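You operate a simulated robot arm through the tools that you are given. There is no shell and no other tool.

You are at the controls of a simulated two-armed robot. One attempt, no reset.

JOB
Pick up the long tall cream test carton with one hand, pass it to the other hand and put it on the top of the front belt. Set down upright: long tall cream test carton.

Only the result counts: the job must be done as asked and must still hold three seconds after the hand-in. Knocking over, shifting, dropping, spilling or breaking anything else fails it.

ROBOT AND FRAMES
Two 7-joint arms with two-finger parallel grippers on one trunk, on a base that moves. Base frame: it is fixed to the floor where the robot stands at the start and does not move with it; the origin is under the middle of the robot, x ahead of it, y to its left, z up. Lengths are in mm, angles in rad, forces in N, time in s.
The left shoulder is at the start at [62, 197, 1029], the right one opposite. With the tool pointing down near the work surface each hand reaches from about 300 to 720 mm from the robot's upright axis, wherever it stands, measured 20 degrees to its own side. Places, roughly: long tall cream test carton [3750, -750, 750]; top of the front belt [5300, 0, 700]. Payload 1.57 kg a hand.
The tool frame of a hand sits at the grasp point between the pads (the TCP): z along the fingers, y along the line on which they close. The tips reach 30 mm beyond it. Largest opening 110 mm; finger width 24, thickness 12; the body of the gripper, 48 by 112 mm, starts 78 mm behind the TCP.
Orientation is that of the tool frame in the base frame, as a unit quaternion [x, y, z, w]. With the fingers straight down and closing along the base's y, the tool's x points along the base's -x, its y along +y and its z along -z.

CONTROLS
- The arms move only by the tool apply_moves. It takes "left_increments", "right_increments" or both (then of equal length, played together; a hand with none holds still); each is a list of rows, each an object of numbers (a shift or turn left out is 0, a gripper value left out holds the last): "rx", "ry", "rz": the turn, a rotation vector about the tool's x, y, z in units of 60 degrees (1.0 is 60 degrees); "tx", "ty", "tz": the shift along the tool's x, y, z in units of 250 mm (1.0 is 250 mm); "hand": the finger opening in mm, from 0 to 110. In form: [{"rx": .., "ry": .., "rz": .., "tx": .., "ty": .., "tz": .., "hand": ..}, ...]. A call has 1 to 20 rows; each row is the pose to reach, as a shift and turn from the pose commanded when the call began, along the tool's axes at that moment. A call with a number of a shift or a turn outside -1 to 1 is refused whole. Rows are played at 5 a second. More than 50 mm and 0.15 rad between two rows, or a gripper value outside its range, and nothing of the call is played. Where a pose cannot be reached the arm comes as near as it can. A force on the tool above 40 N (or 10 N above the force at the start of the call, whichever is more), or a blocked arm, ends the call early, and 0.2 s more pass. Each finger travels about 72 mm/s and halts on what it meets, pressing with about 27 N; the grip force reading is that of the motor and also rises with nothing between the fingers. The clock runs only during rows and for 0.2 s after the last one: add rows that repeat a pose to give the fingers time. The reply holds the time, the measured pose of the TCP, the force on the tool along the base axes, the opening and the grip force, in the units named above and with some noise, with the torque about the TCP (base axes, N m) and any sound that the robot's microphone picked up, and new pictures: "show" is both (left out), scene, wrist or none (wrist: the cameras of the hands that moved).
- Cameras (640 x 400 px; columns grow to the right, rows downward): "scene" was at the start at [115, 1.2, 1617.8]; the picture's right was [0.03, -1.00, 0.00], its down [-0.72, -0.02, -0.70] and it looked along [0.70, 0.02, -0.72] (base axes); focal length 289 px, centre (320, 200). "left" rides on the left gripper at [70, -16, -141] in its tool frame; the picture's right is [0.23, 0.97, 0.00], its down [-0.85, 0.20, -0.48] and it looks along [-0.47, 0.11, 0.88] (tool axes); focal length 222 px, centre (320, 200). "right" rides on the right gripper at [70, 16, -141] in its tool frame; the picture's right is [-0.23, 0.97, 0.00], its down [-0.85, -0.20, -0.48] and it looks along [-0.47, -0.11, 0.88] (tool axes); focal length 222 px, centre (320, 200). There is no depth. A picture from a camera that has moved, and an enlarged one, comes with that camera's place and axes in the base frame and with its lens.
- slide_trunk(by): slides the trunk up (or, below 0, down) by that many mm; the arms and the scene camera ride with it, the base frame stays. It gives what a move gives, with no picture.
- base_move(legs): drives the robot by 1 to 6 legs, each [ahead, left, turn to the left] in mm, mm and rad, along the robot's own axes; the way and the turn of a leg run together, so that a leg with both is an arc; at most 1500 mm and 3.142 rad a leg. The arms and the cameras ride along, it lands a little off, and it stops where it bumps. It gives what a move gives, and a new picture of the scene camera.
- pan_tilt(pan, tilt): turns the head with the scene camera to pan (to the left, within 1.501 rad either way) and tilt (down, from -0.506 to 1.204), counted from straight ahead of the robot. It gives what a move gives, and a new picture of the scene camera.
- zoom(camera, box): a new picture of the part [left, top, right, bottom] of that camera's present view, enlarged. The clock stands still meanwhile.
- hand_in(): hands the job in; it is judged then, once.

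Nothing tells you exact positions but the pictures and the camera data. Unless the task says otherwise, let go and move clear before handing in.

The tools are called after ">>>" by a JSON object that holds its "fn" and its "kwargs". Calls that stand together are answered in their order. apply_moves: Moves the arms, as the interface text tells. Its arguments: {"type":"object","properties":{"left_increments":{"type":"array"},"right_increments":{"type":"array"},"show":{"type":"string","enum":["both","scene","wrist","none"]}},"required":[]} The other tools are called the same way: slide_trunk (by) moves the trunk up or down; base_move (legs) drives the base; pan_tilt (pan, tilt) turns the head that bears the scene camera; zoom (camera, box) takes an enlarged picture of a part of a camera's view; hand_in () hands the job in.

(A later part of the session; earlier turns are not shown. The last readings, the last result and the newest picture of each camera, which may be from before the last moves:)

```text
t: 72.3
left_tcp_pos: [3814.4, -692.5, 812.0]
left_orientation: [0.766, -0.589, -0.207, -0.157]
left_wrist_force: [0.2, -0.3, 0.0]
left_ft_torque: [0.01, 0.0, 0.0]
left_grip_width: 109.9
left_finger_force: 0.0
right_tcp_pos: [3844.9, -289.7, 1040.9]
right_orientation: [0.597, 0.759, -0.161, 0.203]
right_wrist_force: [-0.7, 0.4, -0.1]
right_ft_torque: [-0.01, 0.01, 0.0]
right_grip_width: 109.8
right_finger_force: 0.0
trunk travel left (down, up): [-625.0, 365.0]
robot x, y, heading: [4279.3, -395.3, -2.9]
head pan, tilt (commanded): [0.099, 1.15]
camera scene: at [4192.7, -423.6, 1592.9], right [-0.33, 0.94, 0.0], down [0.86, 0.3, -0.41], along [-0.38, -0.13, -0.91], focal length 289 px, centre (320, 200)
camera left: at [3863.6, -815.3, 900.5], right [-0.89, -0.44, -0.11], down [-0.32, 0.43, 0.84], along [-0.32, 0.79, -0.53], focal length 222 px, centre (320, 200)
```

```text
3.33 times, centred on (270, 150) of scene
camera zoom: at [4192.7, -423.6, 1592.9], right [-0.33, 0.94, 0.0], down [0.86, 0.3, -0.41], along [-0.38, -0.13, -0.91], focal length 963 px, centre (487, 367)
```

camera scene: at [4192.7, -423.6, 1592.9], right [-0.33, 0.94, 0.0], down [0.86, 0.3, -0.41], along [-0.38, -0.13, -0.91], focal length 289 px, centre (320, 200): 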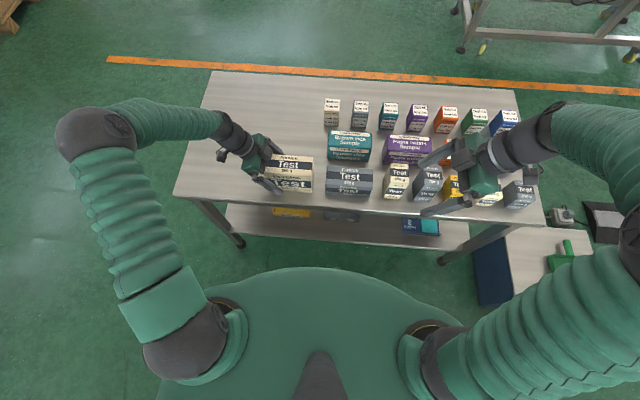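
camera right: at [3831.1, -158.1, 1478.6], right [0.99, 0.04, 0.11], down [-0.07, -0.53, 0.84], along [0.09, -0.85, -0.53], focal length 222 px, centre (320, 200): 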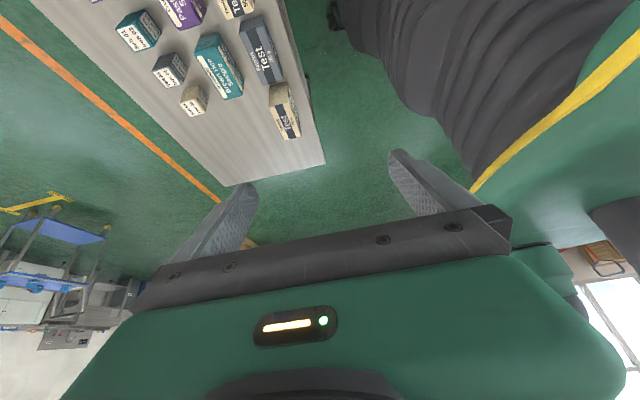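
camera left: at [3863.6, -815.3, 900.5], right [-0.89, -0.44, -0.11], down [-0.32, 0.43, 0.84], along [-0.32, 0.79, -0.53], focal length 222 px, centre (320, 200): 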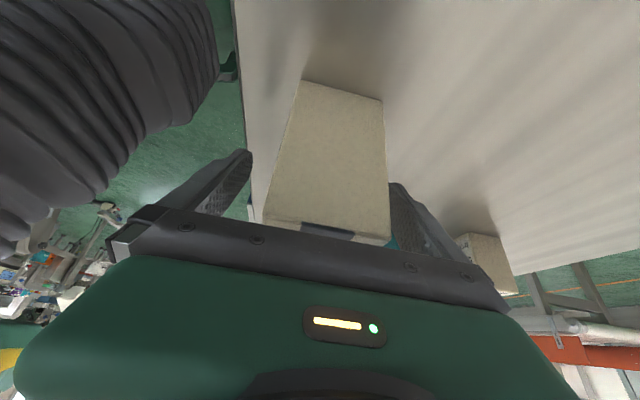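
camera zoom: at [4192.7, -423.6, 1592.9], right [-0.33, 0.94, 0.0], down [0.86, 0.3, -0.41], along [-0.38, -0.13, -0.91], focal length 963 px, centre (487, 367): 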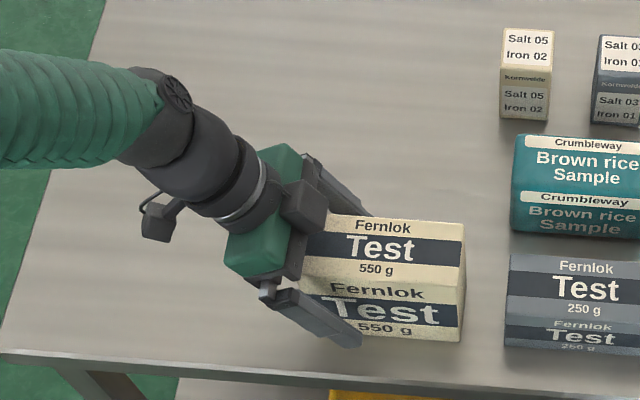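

The fingers straddle the carton without touching it. I close the left hand now.

>>> {"fn": "apply_moves", "kwargs": {"left_increments": [{"hand": 75}, {"hand": 62}, {"hand": 50}, {"hand": 45}, {"hand": 45}, {"hand": 45}], "show": "wrist"}}

>>> {"fn": "zoom", "kwargs": {"camera": "scene", "box": [190, 90, 350, 210]}}

```text
t: 73.7
left_tcp_pos: [3814.8, -693.7, 811.1]
left_orientation: [0.766, -0.589, -0.206, -0.156]
left_wrist_force: [-2.2, -0.9, 1.1]
left_ft_torque: [-0.09, -0.13, 0.07]
left_grip_width: 66.0
left_finger_force: 27.0
right_tcp_pos: [3844.8, -289.8, 1041.4]
right_orientation: [0.598, 0.759, -0.161, 0.203]
right_wrist_force: [0.4, 0.3, 0.2]
right_ft_torque: [0.03, 0.02, 0.0]
right_grip_width: 109.8
right_finger_force: 0.0
trunk travel left (down, up): [-625.0, 365.0]
robot x, y, heading: [4280.0, -393.5, -2.905]
head pan, tilt (commanded): [0.099, 1.15]
camera left: at [3863.4, -815.5, 900.5], right [-0.89, -0.44, -0.11], down [-0.32, 0.43, 0.84], along [-0.32, 0.79, -0.53], focal length 222 px, centre (320, 200)
```

left: 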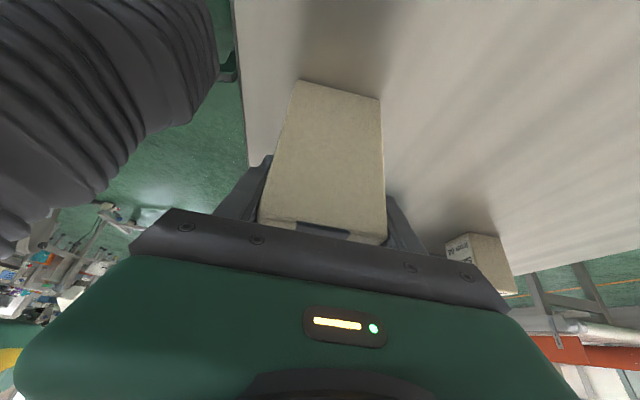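

```text
3.33 times, centred on (270, 150) of scene
camera zoom: at [4192.2, -423.8, 1592.9], right [-0.33, 0.94, 0.0], down [0.86, 0.3, -0.41], along [-0.38, -0.13, -0.91], focal length 963 px, centre (487, 367)
```

zoom: 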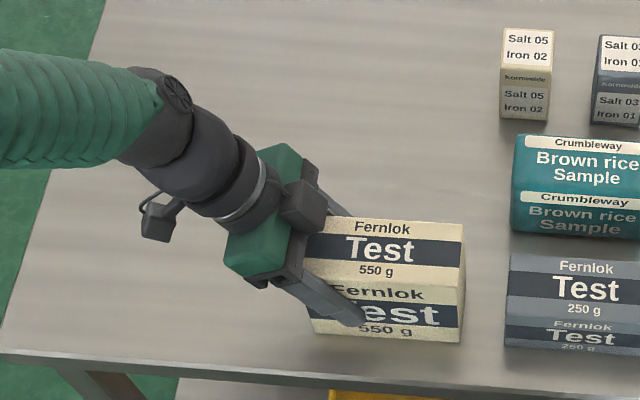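

Gripped at 66 mm with full force. I lift it 50 mm straight up and check that it hangs level.

>>> {"fn": "apply_moves", "kwargs": {"left_increments": [{"tx": -0.02, "tz": -0.0346}, {"tx": -0.04, "tz": -0.069}, {"tx": -0.06, "tz": -0.104}, {"tx": -0.08, "tz": -0.138}, {"tx": -0.1, "tz": -0.173}, {"tx": -0.1, "tz": -0.173}], "show": "both"}}

>>> {"fn": "zoom", "kwargs": {"camera": "scene", "box": [190, 90, 350, 210]}}

```text
t: 75.1
left_tcp_pos: [3814.3, -692.7, 860.9]
left_orientation: [0.766, -0.589, -0.206, -0.157]
left_wrist_force: [1.2, 0.0, -6.1]
left_ft_torque: [-0.14, -0.06, -0.01]
left_grip_width: 65.6
left_finger_force: 26.9
right_tcp_pos: [3844.8, -289.7, 1041.4]
right_orientation: [0.598, 0.759, -0.161, 0.202]
right_wrist_force: [0.8, -0.5, -0.3]
right_ft_torque: [0.0, -0.01, -0.01]
right_grip_width: 110.0
right_finger_force: 0.0
trunk travel left (down, up): [-625.0, 365.0]
robot x, y, heading: [4280.3, -392.8, -2.905]
head pan, tilt (commanded): [0.099, 1.15]
camera scene: at [4191.3, -424.2, 1592.7], right [-0.33, 0.94, 0.0], down [0.86, 0.3, -0.41], along [-0.38, -0.13, -0.91], focal length 289 px, centre (320, 200)
camera left: at [3863.4, -815.7, 950.6], right [-0.89, -0.44, -0.11], down [-0.32, 0.43, 0.84], along [-0.32, 0.79, -0.53], focal length 222 px, centre (320, 200)
```

scene: 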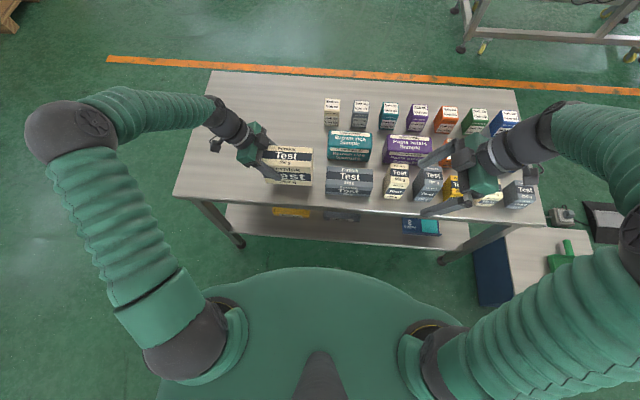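
left: 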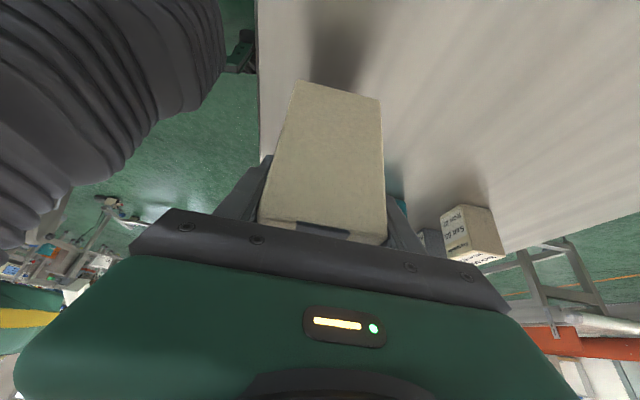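

```text
3.33 times, centred on (270, 150) of scene
camera zoom: at [4191.3, -424.2, 1592.7], right [-0.33, 0.94, 0.0], down [0.86, 0.3, -0.41], along [-0.38, -0.13, -0.91], focal length 963 px, centre (487, 367)
```

zoom: 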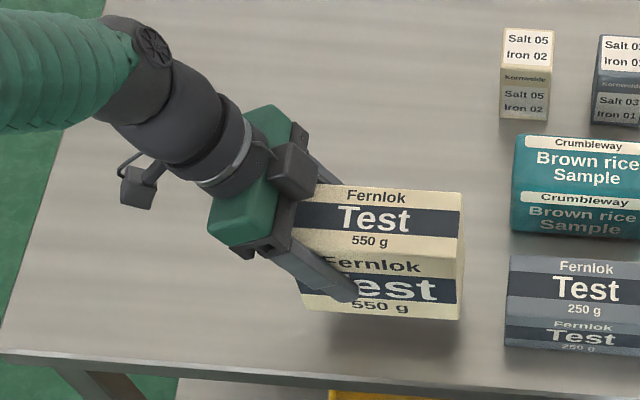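

The carton is lifted and hangs level (about 6 N). I raise the trunk for clearance and slide left out of the gap.

>>> {"fn": "slide_trunk", "kwargs": {"by": 250}}

>>> {"fn": "base_move", "kwargs": {"legs": [[0, 1300, 0]]}}

```text
t: 77.7
left_tcp_pos: [3813.3, -692.9, 1111.4]
left_orientation: [0.765, -0.589, -0.205, -0.158]
left_wrist_force: [0.3, -0.2, -5.2]
left_ft_torque: [-0.19, -0.06, -0.02]
left_grip_width: 66.1
left_finger_force: 27.4
right_tcp_pos: [3844.8, -291.0, 1290.4]
right_orientation: [0.597, 0.759, -0.161, 0.203]
right_wrist_force: [0.1, -0.6, 0.8]
right_ft_torque: [-0.03, 0.0, 0.0]
right_grip_width: 109.9
right_finger_force: 0.1
trunk travel left (down, up): [-875.0, 115.0]
robot x, y, heading: [4280.4, -391.3, -2.911]
head pan, tilt (commanded): [0.099, 1.15]
```

```text
t: 84.2
left_tcp_pos: [4114.7, -1949.1, 1112.2]
left_orientation: [0.765, -0.59, -0.205, -0.157]
left_wrist_force: [-0.2, -0.6, -5.7]
left_ft_torque: [-0.19, -0.06, -0.01]
left_grip_width: 65.9
left_finger_force: 26.9
right_tcp_pos: [4146.8, -1545.1, 1290.9]
right_orientation: [0.599, 0.757, -0.163, 0.202]
right_wrist_force: [0.5, -0.1, 0.6]
right_ft_torque: [0.05, -0.01, -0.02]
right_grip_width: 110.0
right_finger_force: 0.1
trunk travel left (down, up): [-875.0, 115.0]
robot x, y, heading: [4579.4, -1654.9, -2.91]
head pan, tilt (commanded): [0.099, 1.15]
camera scene: at [4491.7, -1680.8, 1842.8], right [-0.33, 0.95, 0.0], down [0.86, 0.3, -0.41], along [-0.38, -0.13, -0.91], focal length 289 px, centre (320, 200)
```

scene: 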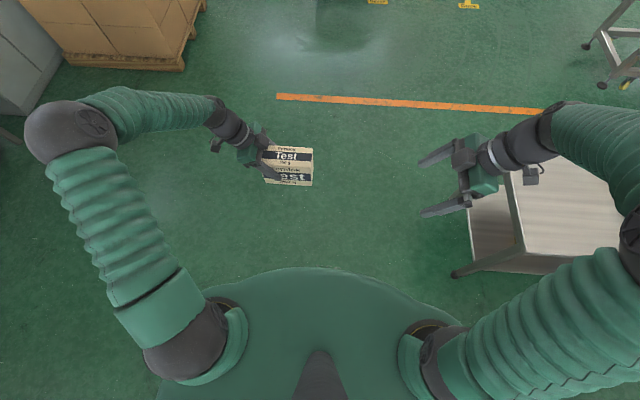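

I'm clear of the gap with the carton steady in the left hand. Next I bring the carton to my middle and the right hand to a point 120 mm short of its free end.

>>> {"fn": "apply_moves", "kwargs": {"left_increments": [{"tx": -0.098, "ty": -0.035, "tz": 0.057}, {"tx": -0.197, "ty": -0.07, "tz": 0.113}, {"tx": -0.295, "ty": -0.105, "tz": 0.17}, {"tx": -0.394, "ty": -0.14, "tz": 0.226}, {"tx": -0.492, "ty": -0.175, "tz": 0.283}, {"tx": -0.492, "ty": -0.175, "tz": 0.283}], "show": "none"}}

>>> {"fn": "apply_moves", "kwargs": {"right_increments": [{"tx": -0.055, "ty": -0.085, "tz": 0.12, "rx": -0.003, "rz": -0.005}, {"tx": -0.11, "ty": -0.17, "tz": 0.239, "rx": -0.006, "rz": -0.01}, {"tx": -0.166, "ty": -0.254, "tz": 0.359, "rx": -0.009, "rz": -0.016}, {"tx": -0.221, "ty": -0.339, "tz": 0.478, "rx": -0.0123, "rz": -0.0213}, {"tx": -0.221, "ty": -0.339, "tz": 0.478, "rx": -0.0123, "rz": -0.0213}], "show": "both"}}

```text
t: 85.6
left_tcp_pos: [4121.7, -1800.1, 1113.2]
left_orientation: [0.764, -0.591, -0.205, -0.157]
left_wrist_force: [-0.4, 0.2, -6.4]
left_ft_torque: [-0.15, -0.07, 0.01]
left_grip_width: 66.0
left_finger_force: 27.4
right_tcp_pos: [4148.5, -1546.5, 1290.0]
right_orientation: [0.6, 0.756, -0.164, 0.203]
right_wrist_force: [0.8, 0.5, -0.1]
right_ft_torque: [-0.02, 0.0, 0.03]
right_grip_width: 109.9
right_finger_force: 0.0
trunk travel left (down, up): [-875.0, 115.0]
robot x, y, heading: [4577.8, -1652.7, -2.915]
head pan, tilt (commanded): [0.099, 1.15]
```

```text
t: 86.8
left_tcp_pos: [4123.5, -1800.6, 1112.8]
left_orientation: [0.764, -0.592, -0.205, -0.156]
left_wrist_force: [-0.8, 0.3, -5.6]
left_ft_torque: [-0.21, -0.04, 0.03]
left_grip_width: 65.8
left_finger_force: 26.9
right_tcp_pos: [4088.7, -1672.9, 1215.1]
right_orientation: [0.59, 0.765, -0.16, 0.204]
right_wrist_force: [-0.3, -0.6, 0.3]
right_ft_torque: [-0.03, -0.02, -0.02]
right_grip_width: 110.1
right_finger_force: 0.0
trunk travel left (down, up): [-875.0, 115.0]
robot x, y, heading: [4582.5, -1655.6, -2.91]
head pan, tilt (commanded): [0.099, 1.15]
camera scene: at [4491.4, -1683.6, 1842.7], right [-0.33, 0.95, 0.0], down [0.86, 0.3, -0.41], along [-0.38, -0.13, -0.91], focal length 289 px, centre (320, 200)
camera right: at [4072.1, -1540.3, 1303.4], right [0.99, 0.06, 0.11], down [-0.06, -0.53, 0.84], along [0.11, -0.84, -0.53], focal length 222 px, centre (320, 200)
```

scene: 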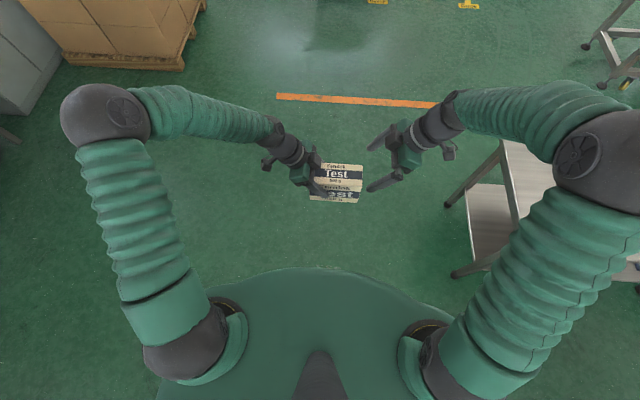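
right: 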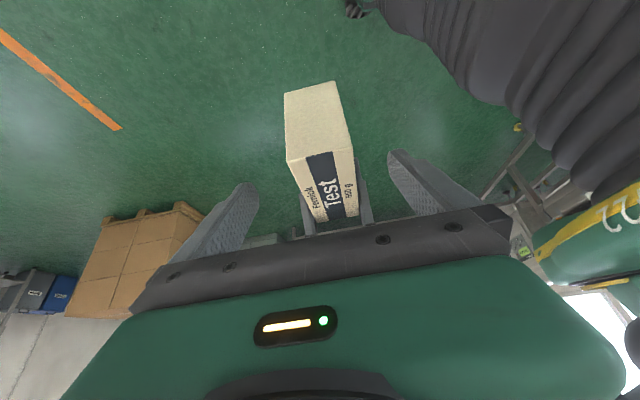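

The carton end sits centred between the right fingers in the camera, and the needed advance is about 117 mm along the right hand's finger direction. I advance in small steps.

>>> {"fn": "apply_moves", "kwargs": {"right_increments": [{"tx": 0.007, "ty": 0.0056, "tz": 0.08}, {"tx": 0.007, "ty": 0.0056, "tz": 0.16}, {"tx": 0.007, "ty": 0.0056, "tz": 0.24}, {"tx": 0.007, "ty": 0.0056, "tz": 0.32}, {"tx": 0.007, "ty": 0.0056, "tz": 0.4}, {"tx": 0.007, "ty": 0.0056, "tz": 0.468}, {"tx": 0.007, "ty": 0.0056, "tz": 0.468}], "show": "both"}}

>>> {"fn": "zoom", "kwargs": {"camera": "scene", "box": [250, 110, 430, 230]}}

```text
t: 88.4
left_tcp_pos: [4124.1, -1801.3, 1112.9]
left_orientation: [0.764, -0.591, -0.205, -0.157]
left_wrist_force: [1.0, 0.8, -5.5]
left_ft_torque: [-0.21, -0.04, 0.04]
left_grip_width: 65.9
left_finger_force: 26.2
right_tcp_pos: [4107.0, -1725.6, 1113.3]
right_orientation: [0.59, 0.765, -0.16, 0.204]
right_wrist_force: [-0.3, 0.5, 0.1]
right_ft_torque: [0.0, 0.0, 0.01]
right_grip_width: 110.2
right_finger_force: 0.0
trunk travel left (down, up): [-875.0, 115.0]
robot x, y, heading: [4583.0, -1651.5, -2.909]
head pan, tilt (commanded): [0.099, 1.15]
camera scene: at [4492.2, -1683.4, 1842.8], right [-0.33, 0.95, 0.0], down [0.86, 0.3, -0.41], along [-0.38, -0.13, -0.91], focal length 289 px, centre (320, 200)
camera right: at [4089.2, -1594.5, 1201.5], right [0.99, 0.06, 0.11], down [-0.06, -0.53, 0.84], along [0.11, -0.84, -0.53], focal length 222 px, centre (320, 200)
```

scene: 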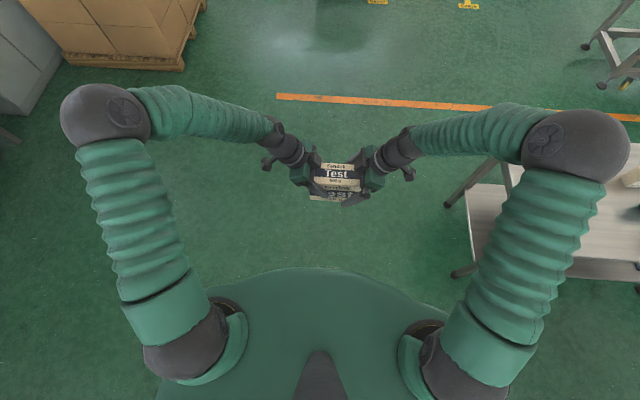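
right: 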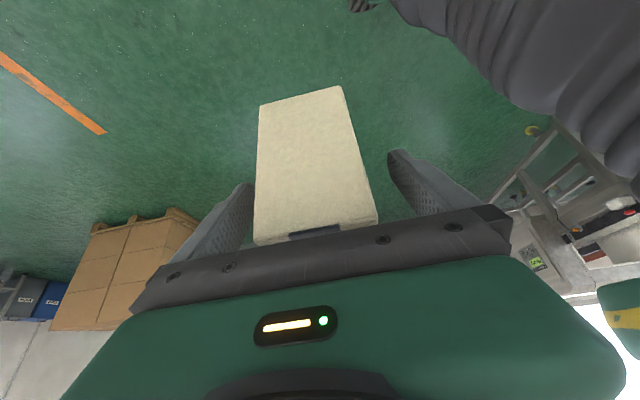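

```text
3.33 times, centred on (340, 170) of scene
camera zoom: at [4492.2, -1683.4, 1842.8], right [-0.33, 0.95, 0.0], down [0.86, 0.3, -0.41], along [-0.38, -0.13, -0.91], focal length 963 px, centre (253, 300)
```

zoom: 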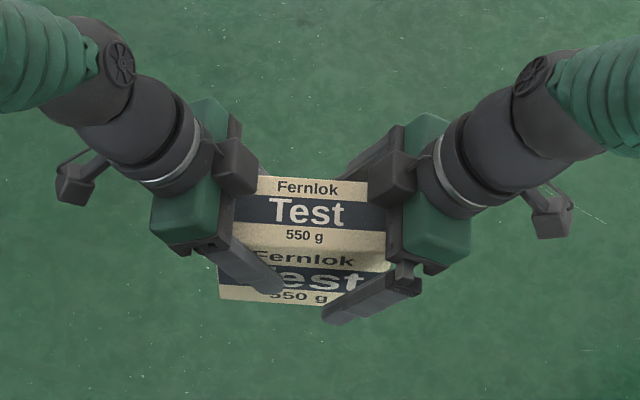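

The right fingers now straddle the carton's free end, mirroring the left hand. I close the right hand.

>>> {"fn": "apply_moves", "kwargs": {"right_increments": [{"hand": 80}, {"hand": 68}, {"hand": 58}, {"hand": 50}, {"hand": 45}, {"hand": 45}, {"hand": 45}], "show": "both"}}

>>> {"fn": "zoom", "kwargs": {"camera": "scene", "box": [250, 110, 430, 230]}}

```text
t: 90.0
left_tcp_pos: [4123.7, -1801.3, 1112.2]
left_orientation: [0.764, -0.591, -0.205, -0.158]
left_wrist_force: [16.1, 4.0, 1.9]
left_ft_torque: [0.11, 0.84, -0.83]
left_grip_width: 65.9
left_finger_force: 27.1
right_tcp_pos: [4104.2, -1725.4, 1114.0]
right_orientation: [0.59, 0.765, -0.161, 0.203]
right_wrist_force: [-15.5, -2.7, -1.4]
right_ft_torque: [0.25, -0.74, -0.37]
right_grip_width: 66.0
right_finger_force: 26.8
trunk travel left (down, up): [-875.0, 115.0]
robot x, y, heading: [4580.0, -1652.3, -2.911]
head pan, tilt (commanded): [0.099, 1.15]
camera scene: at [4491.6, -1683.5, 1842.7], right [-0.33, 0.95, 0.0], down [0.86, 0.3, -0.41], along [-0.38, -0.13, -0.91], focal length 289 px, centre (320, 200)
camera right: at [4088.3, -1594.2, 1201.5], right [0.99, 0.05, 0.11], down [-0.06, -0.53, 0.84], along [0.1, -0.84, -0.53], focal length 222 px, centre (320, 200)
```

scene: 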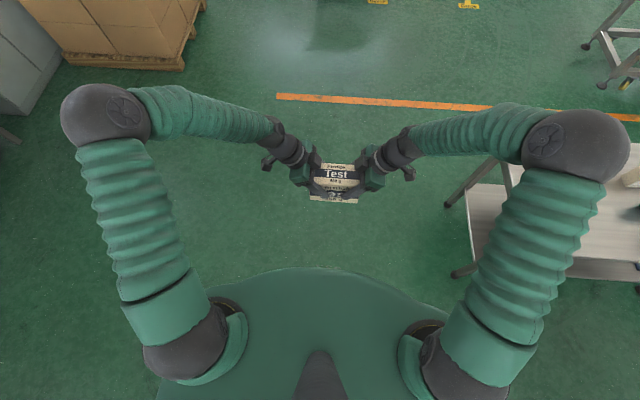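
right: 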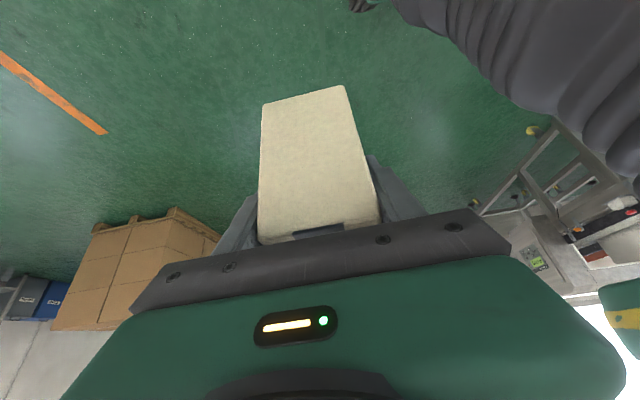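

```text
3.33 times, centred on (340, 170) of scene
camera zoom: at [4491.6, -1683.5, 1842.7], right [-0.33, 0.95, 0.0], down [0.86, 0.3, -0.41], along [-0.38, -0.13, -0.91], focal length 963 px, centre (253, 300)
```

zoom: 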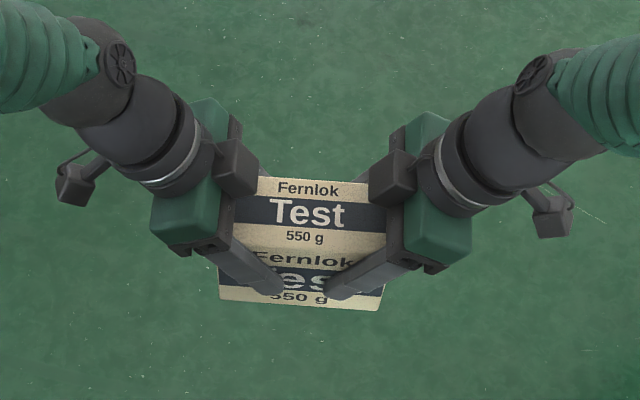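

Both hands hold the carton, with a 16 N push between them. I ease the right hand by 2 mm to take off that strain before the left lets go.

>>> {"fn": "apply_moves", "kwargs": {"right_increments": [{"ty": -0.004}, {"ty": -0.008}, {"ty": -0.008}], "show": "none"}}

```text
t: 90.8
left_tcp_pos: [4122.7, -1800.8, 1112.1]
left_orientation: [0.764, -0.591, -0.206, -0.157]
left_wrist_force: [9.7, 1.0, -2.7]
left_ft_torque: [0.2, -0.66, -0.45]
left_grip_width: 66.0
left_finger_force: 27.1
right_tcp_pos: [4103.2, -1725.8, 1114.3]
right_orientation: [0.589, 0.766, -0.159, 0.203]
right_wrist_force: [-9.3, -1.1, -0.2]
right_ft_torque: [-0.26, 0.67, -0.23]
right_grip_width: 65.9
right_finger_force: 27.7
trunk travel left (down, up): [-875.0, 115.0]
robot x, y, heading: [4578.1, -1653.0, -2.908]
head pan, tilt (commanded): [0.099, 1.15]
```

>>> {"fn": "apply_moves", "kwargs": {"right_increments": [{"ty": -0.005}, {"ty": -0.01}, {"ty": -0.01}], "show": "none"}}

```text
t: 91.6
left_tcp_pos: [4122.1, -1801.6, 1113.9]
left_orientation: [0.765, -0.591, -0.205, -0.156]
left_wrist_force: [-3.2, -5.1, -12.3]
left_ft_torque: [0.38, -1.27, 0.13]
left_grip_width: 65.8
left_finger_force: 27.0
right_tcp_pos: [4101.4, -1727.0, 1113.4]
right_orientation: [0.589, 0.765, -0.159, 0.205]
right_wrist_force: [3.7, 5.7, 6.2]
right_ft_torque: [-1.09, 1.09, 0.26]
right_grip_width: 65.4
right_finger_force: 27.5
trunk travel left (down, up): [-875.0, 115.0]
robot x, y, heading: [4581.7, -1651.9, -2.912]
head pan, tilt (commanded): [0.099, 1.15]
```

>>> {"fn": "apply_moves", "kwargs": {"right_increments": [{"ty": 0.003}, {"ty": 0.003}], "show": "none"}}

>>> {"fn": "apply_moves", "kwargs": {"left_increments": [{"hand": 75}, {"hand": 90}, {"hand": 105}, {"hand": 110}, {"hand": 110}], "show": "scene"}}

>>> {"fn": "zoom", "kwargs": {"camera": "scene", "box": [250, 110, 430, 230]}}

```text
t: 92.2
left_tcp_pos: [4122.6, -1801.6, 1112.9]
left_orientation: [0.764, -0.592, -0.205, -0.157]
left_wrist_force: [-5.2, -6.6, -17.4]
left_ft_torque: [-0.31, -0.36, 0.29]
left_grip_width: 66.1
left_finger_force: 27.0
right_tcp_pos: [4102.3, -1727.5, 1113.6]
right_orientation: [0.589, 0.765, -0.16, 0.205]
right_wrist_force: [5.1, 5.3, 12.6]
right_ft_torque: [-0.83, 0.02, 0.24]
right_grip_width: 65.9
right_finger_force: 27.5
trunk travel left (down, up): [-875.0, 115.0]
robot x, y, heading: [4583.0, -1648.2, -2.907]
head pan, tilt (commanded): [0.099, 1.15]
```

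```text
t: 93.4
left_tcp_pos: [4123.1, -1801.1, 1113.5]
left_orientation: [0.765, -0.59, -0.205, -0.157]
left_wrist_force: [0.1, -0.2, -0.6]
left_ft_torque: [-0.04, 0.01, -0.05]
left_grip_width: 110.1
left_finger_force: 0.0
right_tcp_pos: [4101.9, -1727.2, 1113.7]
right_orientation: [0.59, 0.765, -0.161, 0.203]
right_wrist_force: [0.2, 0.4, 0.1]
right_ft_torque: [0.23, 0.07, 0.02]
right_grip_width: 65.9
right_finger_force: 26.6
trunk travel left (down, up): [-875.0, 115.0]
robot x, y, heading: [4578.0, -1653.3, -2.909]
head pan, tilt (commanded): [0.099, 1.15]
camera scene: at [4491.6, -1683.4, 1842.7], right [-0.33, 0.95, 0.0], down [0.86, 0.3, -0.41], along [-0.38, -0.13, -0.91], focal length 289 px, centre (320, 200)
```

scene: 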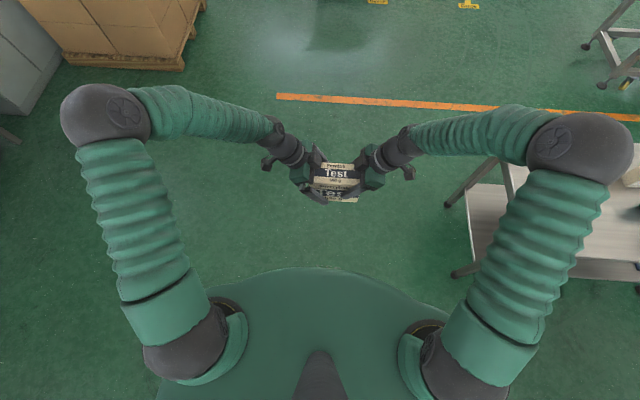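

```text
3.33 times, centred on (340, 170) of scene
camera zoom: at [4491.6, -1683.4, 1842.7], right [-0.33, 0.95, 0.0], down [0.86, 0.3, -0.41], along [-0.38, -0.13, -0.91], focal length 963 px, centre (253, 300)
```

zoom: 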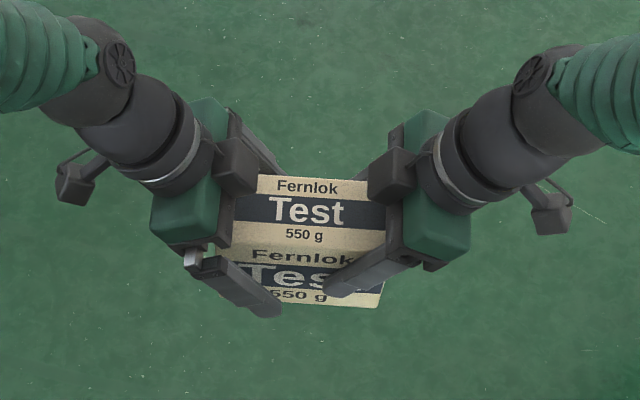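

The left hand is open and the right hand keeps its grip at 66 mm. I draw the left hand back along its fingers.

>>> {"fn": "apply_moves", "kwargs": {"left_increments": [{"tz": -0.08}, {"tz": -0.18}, {"tz": -0.3}, {"tz": -0.42}, {"tz": -0.56}, {"tz": -0.56}], "show": "both"}}

>>> {"fn": "zoom", "kwargs": {"camera": "scene", "box": [250, 110, 430, 230]}}

```text
t: 94.8
left_tcp_pos: [4139.4, -1870.7, 1234.4]
left_orientation: [0.764, -0.591, -0.205, -0.157]
left_wrist_force: [-0.3, -0.5, -0.2]
left_ft_torque: [0.0, -0.01, -0.01]
left_grip_width: 109.9
left_finger_force: 0.1
right_tcp_pos: [4101.4, -1727.2, 1113.7]
right_orientation: [0.59, 0.765, -0.16, 0.203]
right_wrist_force: [-0.2, -0.1, -0.3]
right_ft_torque: [0.24, 0.03, 0.01]
right_grip_width: 66.0
right_finger_force: 27.3
trunk travel left (down, up): [-875.0, 115.0]
robot x, y, heading: [4580.4, -1655.5, -2.907]
head pan, tilt (commanded): [0.099, 1.15]
camera scene: at [4492.2, -1684.0, 1842.7], right [-0.33, 0.95, 0.0], down [0.86, 0.3, -0.41], along [-0.38, -0.13, -0.91], focal length 289 px, centre (320, 200)
camera left: at [4188.6, -1992.7, 1322.6], right [-0.89, -0.44, -0.11], down [-0.32, 0.44, 0.84], along [-0.32, 0.79, -0.53], focal length 222 px, centre (320, 200)
```

scene: 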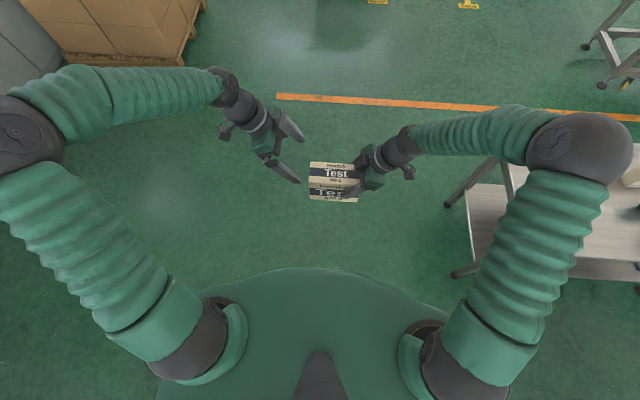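
left: 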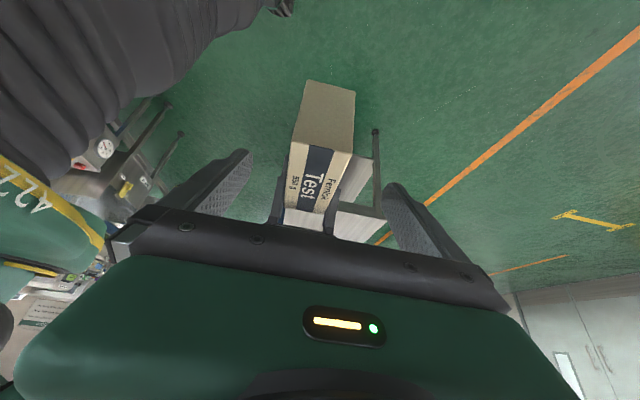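

```text
3.33 times, centred on (340, 170) of scene
camera zoom: at [4492.2, -1684.0, 1842.7], right [-0.33, 0.95, 0.0], down [0.86, 0.3, -0.41], along [-0.38, -0.13, -0.91], focal length 963 px, centre (253, 300)
```

zoom: 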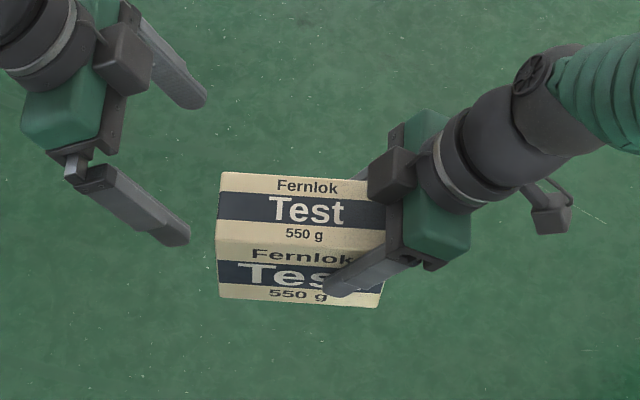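

The pass is done: the right hand alone holds the carton level. I turn right to face along the front belt from its open right end, then slide over there.

>>> {"fn": "slide_trunk", "kwargs": {"by": 60}}

>>> {"fn": "base_move", "kwargs": {"legs": [[0, 0, -1.556]]}}

>>> {"fn": "pan_tilt", "kwargs": {"pan": -0.5, "tilt": 0.6}}

```text
t: 95.8
left_tcp_pos: [4139.8, -1869.0, 1293.9]
left_orientation: [0.764, -0.591, -0.206, -0.157]
left_wrist_force: [0.9, 0.7, -0.4]
left_ft_torque: [0.0, 0.02, -0.01]
left_grip_width: 110.1
left_finger_force: 0.2
right_tcp_pos: [4102.4, -1726.9, 1173.2]
right_orientation: [0.589, 0.765, -0.159, 0.204]
right_wrist_force: [-0.2, -0.1, -6.6]
right_ft_torque: [0.18, 0.04, 0.03]
right_grip_width: 65.9
right_finger_force: 27.6
trunk travel left (down, up): [-935.0, 55.0]
robot x, y, heading: [4580.7, -1654.1, -2.911]
head pan, tilt (commanded): [0.099, 1.15]
```

```text
t: 100.0
left_tcp_pos: [4360.2, -1214.3, 1294.9]
left_orientation: [-0.127, 0.957, 0.036, 0.257]
left_wrist_force: [0.0, -0.3, -0.3]
left_ft_torque: [-0.01, 0.0, 0.0]
left_grip_width: 109.7
left_finger_force: 0.1
right_tcp_pos: [4503.4, -1175.1, 1173.1]
right_orientation: [0.957, 0.128, -0.256, 0.032]
right_wrist_force: [-0.2, 0.7, -6.9]
right_ft_torque: [0.09, -0.25, -0.03]
right_grip_width: 66.1
right_finger_force: 27.2
trunk travel left (down, up): [-935.0, 55.0]
robot x, y, heading: [4578.9, -1654.0, 1.816]
head pan, tilt (commanded): [0.099, 1.15]
camera scene: at [4552.9, -1564.9, 1902.7], right [0.94, 0.34, 0.0], down [0.31, -0.86, -0.41], along [-0.14, 0.38, -0.91], focal length 289 px, centre (320, 200)
```

scene: 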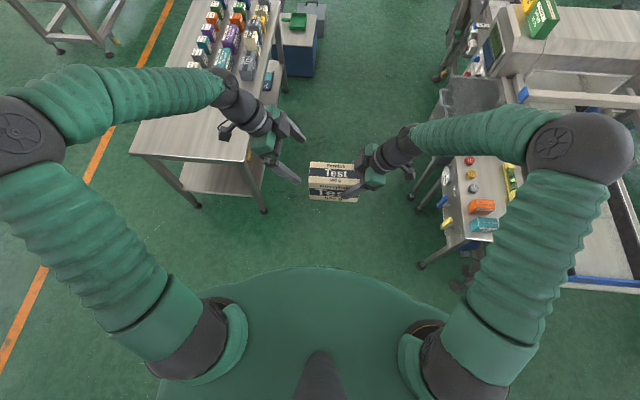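

```text
t: 101.0
left_tcp_pos: [4362.6, -1216.5, 1295.4]
left_orientation: [-0.126, 0.958, 0.036, 0.257]
left_wrist_force: [-0.3, -0.2, 0.0]
left_ft_torque: [-0.01, -0.03, 0.0]
left_grip_width: 110.3
left_finger_force: 0.1
right_tcp_pos: [4503.8, -1176.8, 1174.7]
right_orientation: [0.957, 0.128, -0.257, 0.031]
right_wrist_force: [-0.4, -0.1, -5.2]
right_ft_torque: [0.03, -0.2, 0.03]
right_grip_width: 65.7
right_finger_force: 27.2
trunk travel left (down, up): [-935.0, 55.0]
robot x, y, heading: [4582.4, -1652.1, 1.814]
head pan, tilt (commanded): [-0.499, 0.6]
camera scene: at [4596.3, -1535.6, 1944.4], right [0.97, -0.25, 0.0], down [-0.14, -0.55, -0.82], along [0.21, 0.8, -0.57], focal length 289 px, centre (320, 200)
```

scene: 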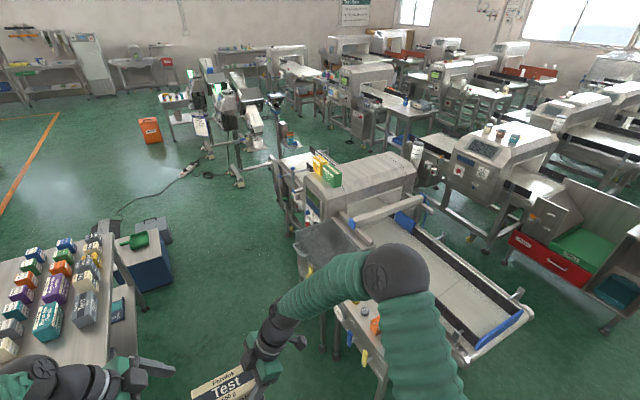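

>>> {"fn": "zoom", "kwargs": {"camera": "scene", "box": [300, 150, 560, 380]}}

```text
1.74 times, centred on (430, 265) of scene
camera zoom: at [4596.3, -1535.6, 1944.4], right [0.97, -0.25, 0.0], down [-0.14, -0.55, -0.82], along [0.21, 0.8, -0.57], focal length 502 px, centre (129, 87)
```

zoom: 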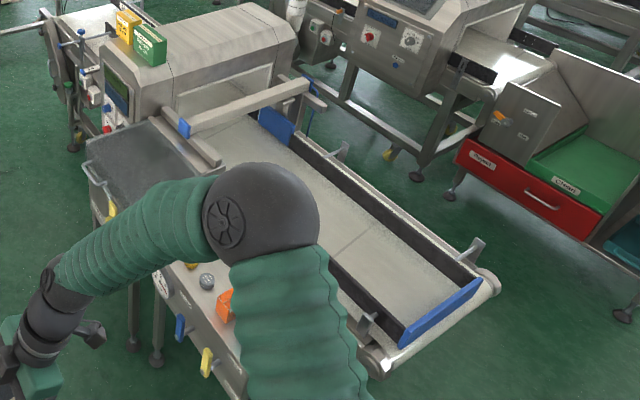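

The belt end is well measured: its end line runs from (5340, -1100) to (5786, -987), at an angle of 0.248 rad. I slide right to a spot about 600 mm short of the end, centred on the belt.

>>> {"fn": "base_move", "kwargs": {"legs": [[-246, -1102, 0.005]]}}

>>> {"fn": "pan_tilt", "kwargs": {"pan": 0.0, "tilt": 0.9}}

```text
t: 106.8
left_tcp_pos: [5498.8, -1195.1, 1294.4]
left_orientation: [-0.123, 0.958, 0.036, 0.257]
left_wrist_force: [0.0, -0.4, -0.2]
left_ft_torque: [-0.02, -0.02, 0.01]
left_grip_width: 110.0
left_finger_force: 0.0
right_tcp_pos: [5642.7, -1156.6, 1174.7]
right_orientation: [0.958, 0.125, -0.256, 0.03]
right_wrist_force: [-0.2, -0.6, -5.4]
right_ft_torque: [0.05, -0.21, 0.02]
right_grip_width: 66.0
right_finger_force: 27.2
trunk travel left (down, up): [-935.0, 55.0]
robot x, y, heading: [5719.5, -1633.4, 1.803]
head pan, tilt (commanded): [-0.499, 0.6]
camera scene: at [5729.4, -1515.2, 1944.5], right [0.96, -0.26, 0.0], down [-0.15, -0.55, -0.82], along [0.22, 0.79, -0.57], focal length 289 px, centre (320, 200)
```

scene: 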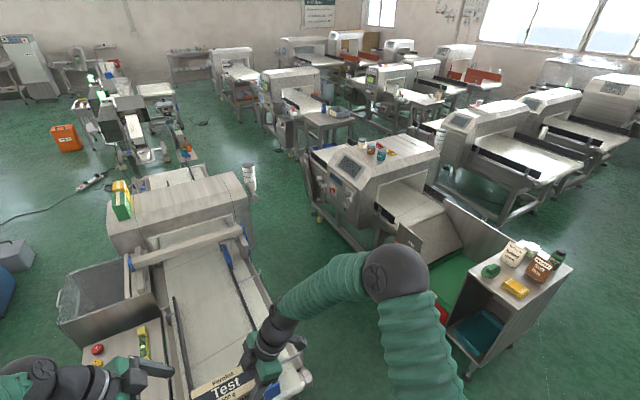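

```text
t: 107.7
left_tcp_pos: [5501.4, -1196.7, 1295.4]
left_orientation: [-0.123, 0.958, 0.037, 0.257]
left_wrist_force: [-0.3, 0.1, 0.0]
left_ft_torque: [0.03, 0.01, 0.02]
left_grip_width: 110.2
left_finger_force: 0.0
right_tcp_pos: [5643.3, -1158.5, 1176.2]
right_orientation: [0.958, 0.126, -0.257, 0.03]
right_wrist_force: [0.1, -0.8, -4.7]
right_ft_torque: [0.03, -0.2, 0.01]
right_grip_width: 65.7
right_finger_force: 27.0
trunk travel left (down, up): [-935.0, 55.0]
robot x, y, heading: [5720.3, -1630.8, 1.805]
head pan, tilt (commanded): [0.0, 0.901]
camera scene: at [5691.2, -1527.2, 1919.7], right [0.97, 0.23, 0.0], down [0.18, -0.76, -0.62], along [-0.14, 0.6, -0.79], focal length 289 px, centre (320, 200)
```

scene: 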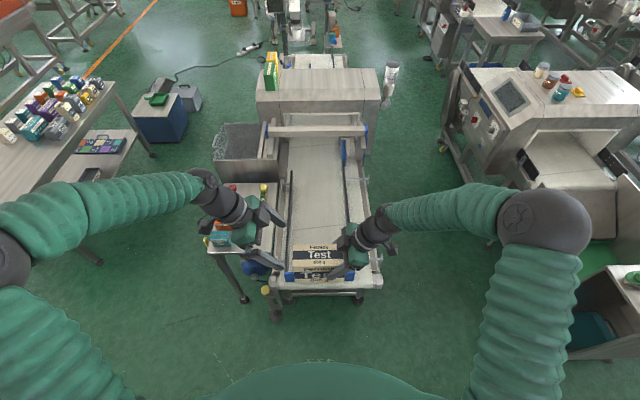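

>>> {"fn": "zoom", "kwargs": {"camera": "scene", "box": [200, 60, 440, 330]}}

```text
1.48 times, centred on (320, 195) of scene
camera zoom: at [5691.2, -1527.2, 1919.7], right [0.97, 0.23, 0.0], down [0.18, -0.76, -0.62], along [-0.14, 0.6, -0.79], focal length 428 px, centre (320, 207)
```

zoom: 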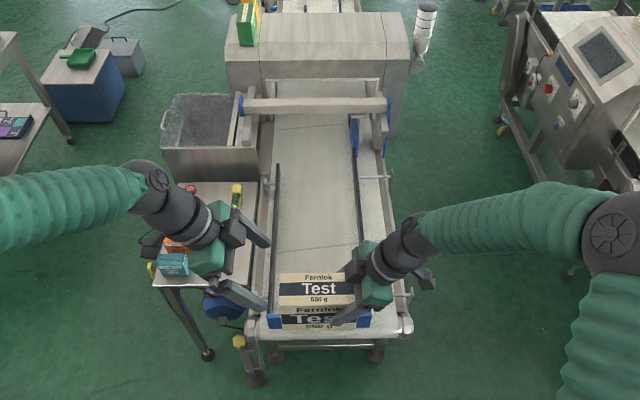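

I'm centred on the belt (about 10 mm off), with about 600 mm to its end. First I tuck the idle left hand back and up so that it stays well clear of the cabinet and guides, then I drive 200 mm closer.

>>> {"fn": "apply_moves", "kwargs": {"left_increments": [{"tx": -0.005, "ty": -0.078, "tz": -0.109}, {"tx": -0.01, "ty": -0.156, "tz": -0.217}, {"tx": -0.016, "ty": -0.234, "tz": -0.326}, {"tx": -0.021, "ty": -0.312, "tz": -0.434}, {"tx": -0.026, "ty": -0.39, "tz": -0.543}, {"tx": -0.026, "ty": -0.39, "tz": -0.543}], "show": "none"}}

>>> {"fn": "base_move", "kwargs": {"legs": [[195, 8, 0.01]]}}

>>> {"fn": "zoom", "kwargs": {"camera": "scene", "box": [200, 100, 440, 370]}}

```text
t: 109.1
left_tcp_pos: [5466.4, -1307.6, 1415.2]
left_orientation: [-0.122, 0.958, 0.036, 0.256]
left_wrist_force: [-0.3, 0.3, 0.6]
left_ft_torque: [-0.02, 0.01, -0.01]
left_grip_width: 110.1
left_finger_force: 0.0
right_tcp_pos: [5644.1, -1157.8, 1175.2]
right_orientation: [0.958, 0.125, -0.257, 0.029]
right_wrist_force: [0.2, 0.5, -5.8]
right_ft_torque: [0.12, -0.22, 0.01]
right_grip_width: 65.9
right_finger_force: 26.8
trunk travel left (down, up): [-935.0, 55.0]
robot x, y, heading: [5718.7, -1633.7, 1.808]
head pan, tilt (commanded): [0.0, 0.901]
```

```text
t: 110.7
left_tcp_pos: [5411.8, -1128.9, 1415.8]
left_orientation: [-0.127, 0.958, 0.039, 0.255]
left_wrist_force: [0.6, -0.4, -0.5]
left_ft_torque: [0.01, 0.01, -0.02]
left_grip_width: 110.0
left_finger_force: 0.1
right_tcp_pos: [5589.8, -977.2, 1177.4]
right_orientation: [0.957, 0.13, -0.257, 0.029]
right_wrist_force: [0.1, -0.6, -5.0]
right_ft_torque: [0.04, -0.16, 0.01]
right_grip_width: 65.9
right_finger_force: 27.0
trunk travel left (down, up): [-935.0, 55.0]
robot x, y, heading: [5667.3, -1443.3, 1.816]
head pan, tilt (commanded): [0.0, 0.901]
camera scene: at [5641.8, -1348.9, 1920.2], right [0.97, 0.24, 0.0], down [0.19, -0.76, -0.62], along [-0.15, 0.6, -0.78], focal length 289 px, centre (320, 200)
```

scene: 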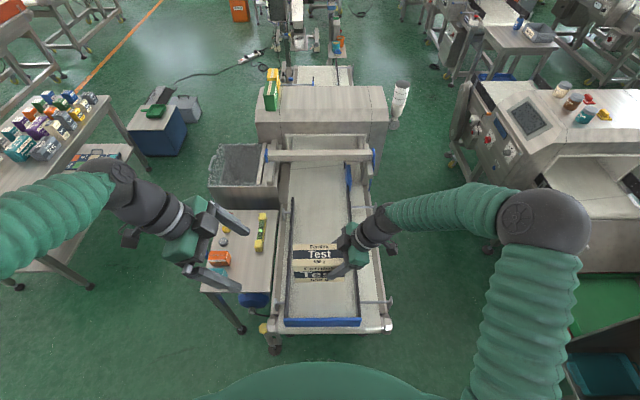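

```text
1.48 times, centred on (320, 235) of scene
camera zoom: at [5641.8, -1348.9, 1920.2], right [0.97, 0.24, 0.0], down [0.19, -0.76, -0.62], along [-0.15, 0.6, -0.78], focal length 428 px, centre (320, 148)
```

zoom: 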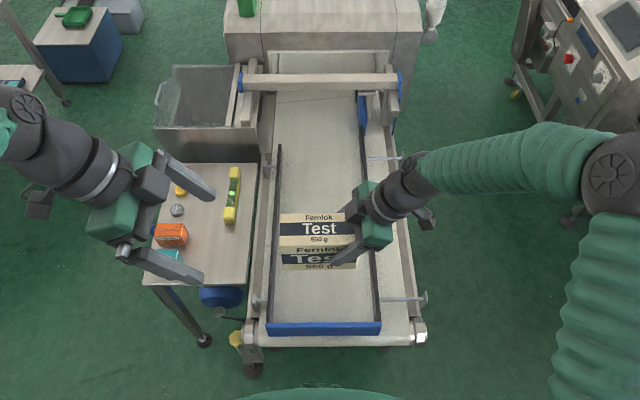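

The carton now hangs between the guides in view. I move it 108 mm farther over the belt, then lower the trunk partway and measure again.

>>> {"fn": "apply_moves", "kwargs": {"right_increments": [{"tx": 0.0116, "ty": -0.108, "tz": -0.005}, {"tx": 0.0232, "ty": -0.2165, "tz": -0.0105}, {"tx": 0.0348, "ty": -0.325, "tz": -0.016}, {"tx": 0.0464, "ty": -0.433, "tz": -0.021}, {"tx": 0.0464, "ty": -0.433, "tz": -0.021}], "show": "none"}}

>>> {"fn": "slide_trunk", "kwargs": {"by": -230}}

>>> {"fn": "pan_tilt", "kwargs": {"pan": 0.0, "tilt": 0.9}}

>>> {"fn": "zoom", "kwargs": {"camera": "scene", "box": [200, 100, 440, 370]}}

```text
t: 111.9
left_tcp_pos: [5409.7, -1123.1, 1414.4]
left_orientation: [-0.129, 0.957, 0.039, 0.256]
left_wrist_force: [-0.1, 0.2, 0.3]
left_ft_torque: [0.01, 0.03, -0.01]
left_grip_width: 110.0
left_finger_force: 0.1
right_tcp_pos: [5571.2, -864.5, 1174.6]
right_orientation: [0.957, 0.13, -0.257, 0.031]
right_wrist_force: [0.6, -0.5, -5.3]
right_ft_torque: [0.08, -0.23, -0.01]
right_grip_width: 66.3
right_finger_force: 27.3
trunk travel left (down, up): [-935.0, 55.0]
robot x, y, heading: [5662.6, -1448.0, 1.819]
head pan, tilt (commanded): [0.0, 0.901]
```

```text
t: 114.3
left_tcp_pos: [5411.2, -1124.7, 1185.6]
left_orientation: [-0.126, 0.958, 0.037, 0.256]
left_wrist_force: [-0.2, 0.3, 0.1]
left_ft_torque: [-0.03, 0.01, -0.02]
left_grip_width: 110.1
left_finger_force: 0.0
right_tcp_pos: [5570.9, -865.5, 945.6]
right_orientation: [0.957, 0.13, -0.257, 0.03]
right_wrist_force: [0.3, -0.3, -5.8]
right_ft_torque: [0.08, -0.23, -0.03]
right_grip_width: 66.3
right_finger_force: 27.2
trunk travel left (down, up): [-705.0, 285.0]
robot x, y, heading: [5663.9, -1446.3, 1.812]
head pan, tilt (commanded): [0.0, 0.901]
```

```text
t: 114.9
left_tcp_pos: [5411.0, -1124.1, 1184.5]
left_orientation: [-0.126, 0.958, 0.037, 0.256]
left_wrist_force: [-0.5, -0.5, 0.1]
left_ft_torque: [0.0, 0.02, 0.01]
left_grip_width: 109.9
left_finger_force: 0.1
right_tcp_pos: [5570.8, -865.9, 946.2]
right_orientation: [0.957, 0.129, -0.257, 0.03]
right_wrist_force: [-0.7, -0.4, -5.1]
right_ft_torque: [0.07, -0.23, 0.01]
right_grip_width: 65.9
right_finger_force: 27.1
trunk travel left (down, up): [-705.0, 285.0]
robot x, y, heading: [5666.0, -1446.7, 1.815]
head pan, tilt (commanded): [0.0, 0.901]
camera scene: at [5639.0, -1342.0, 1689.7], right [0.97, 0.24, 0.0], down [0.19, -0.76, -0.62], along [-0.15, 0.6, -0.79], focal length 289 px, centre (320, 200)
```

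scene: 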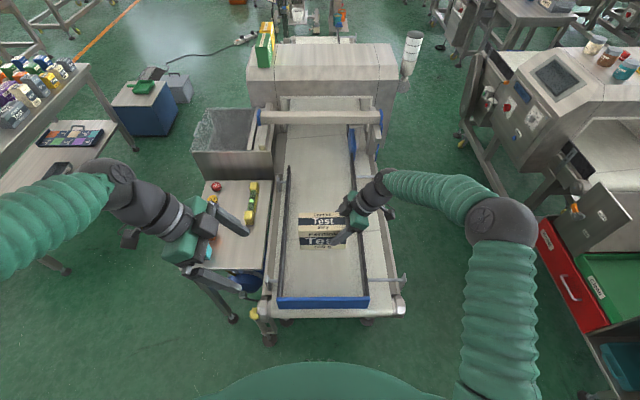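

```text
1.48 times, centred on (320, 235) of scene
camera zoom: at [5639.0, -1342.0, 1689.7], right [0.97, 0.24, 0.0], down [0.19, -0.76, -0.62], along [-0.15, 0.6, -0.79], focal length 428 px, centre (320, 148)
```

zoom: 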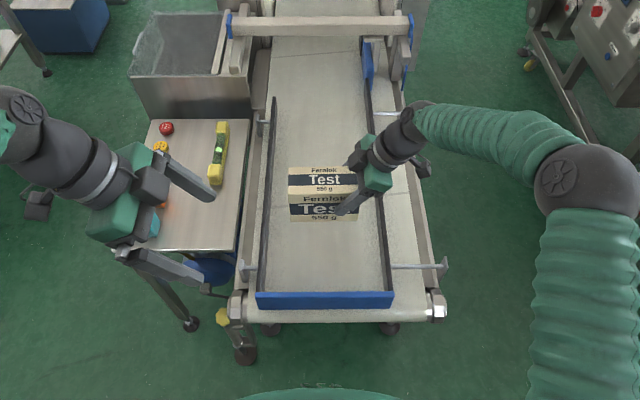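

The carton hangs centred between the guides at (5532, -876). I lower another 90 mm with the trunk, then finish in small steps watching the force.

>>> {"fn": "slide_trunk", "kwargs": {"by": -90}}

>>> {"fn": "pan_tilt", "kwargs": {"pan": 0.0, "tilt": 0.75}}

>>> {"fn": "zoom", "kwargs": {"camera": "scene", "box": [240, 170, 440, 330]}}

>>> {"fn": "zoom", "kwargs": {"camera": "right", "box": [0, 0, 640, 400]}}

```text
t: 116.2
left_tcp_pos: [5410.6, -1126.8, 1095.4]
left_orientation: [-0.126, 0.958, 0.037, 0.256]
left_wrist_force: [-0.4, 0.3, 0.4]
left_ft_torque: [-0.02, -0.01, -0.01]
left_grip_width: 110.2
left_finger_force: 0.0
right_tcp_pos: [5570.9, -864.7, 856.5]
right_orientation: [0.957, 0.129, -0.257, 0.031]
right_wrist_force: [0.4, 1.9, -6.1]
right_ft_torque: [0.01, -0.24, -0.01]
right_grip_width: 65.8
right_finger_force: 27.0
trunk travel left (down, up): [-615.0, 375.0]
robot x, y, heading: [5667.2, -1447.2, 1.815]
head pan, tilt (commanded): [0.0, 0.901]
```

```text
t: 116.8
left_tcp_pos: [5411.2, -1124.7, 1095.0]
left_orientation: [-0.127, 0.958, 0.038, 0.256]
left_wrist_force: [-0.4, 0.5, 0.2]
left_ft_torque: [-0.01, -0.02, 0.02]
left_grip_width: 110.0
left_finger_force: 0.1
right_tcp_pos: [5571.2, -865.4, 856.5]
right_orientation: [0.957, 0.13, -0.257, 0.03]
right_wrist_force: [0.5, 0.5, -5.8]
right_ft_torque: [0.07, -0.2, -0.02]
right_grip_width: 65.8
right_finger_force: 26.4
trunk travel left (down, up): [-615.0, 375.0]
robot x, y, heading: [5663.1, -1449.4, 1.818]
head pan, tilt (commanded): [0.0, 0.75]
camera scene: at [5637.3, -1335.2, 1611.5], right [0.97, 0.24, 0.0], down [0.16, -0.66, -0.73], along [-0.17, 0.71, -0.68], focal length 289 px, centre (320, 200)
```

scene: 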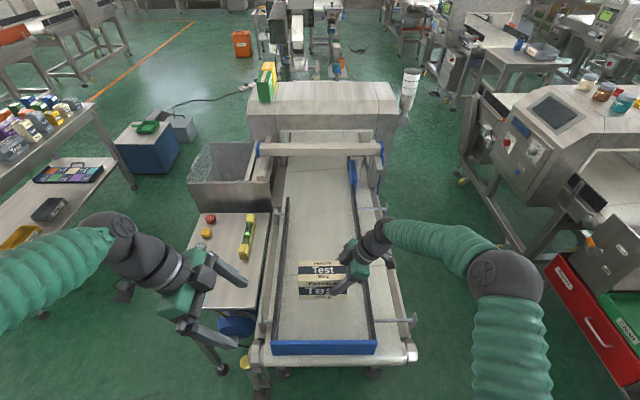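

```text
2.50 times, centred on (340, 250) of scene
camera zoom: at [5637.3, -1335.2, 1611.5], right [0.97, 0.24, 0.0], down [0.16, -0.66, -0.73], along [-0.17, 0.71, -0.68], focal length 722 px, centre (270, 75)
```

zoom: 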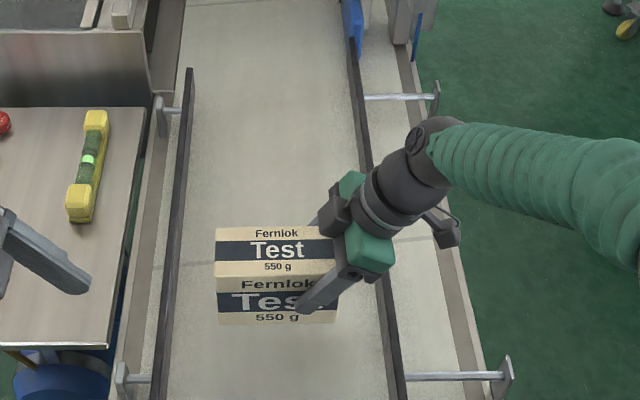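

```text
1.00 times, centred on (320, 200) of right (not enlarged: the box is as wide or as high as the picture)
camera zoom: at [5703.0, -847.6, 942.7], right [0.07, -0.99, 0.11], down [-0.53, 0.05, 0.84], along [-0.84, -0.11, -0.53], focal length 222 px, centre (320, 200)
```

zoom: 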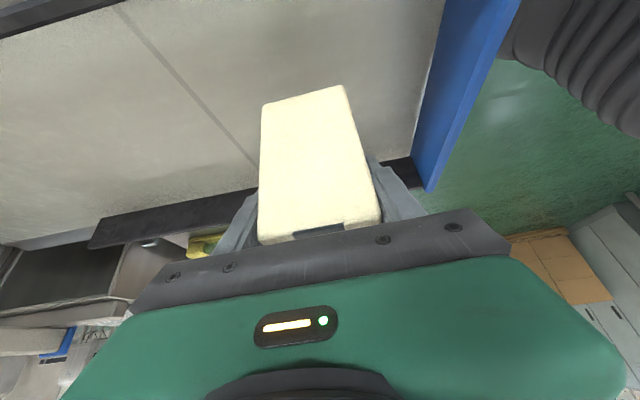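

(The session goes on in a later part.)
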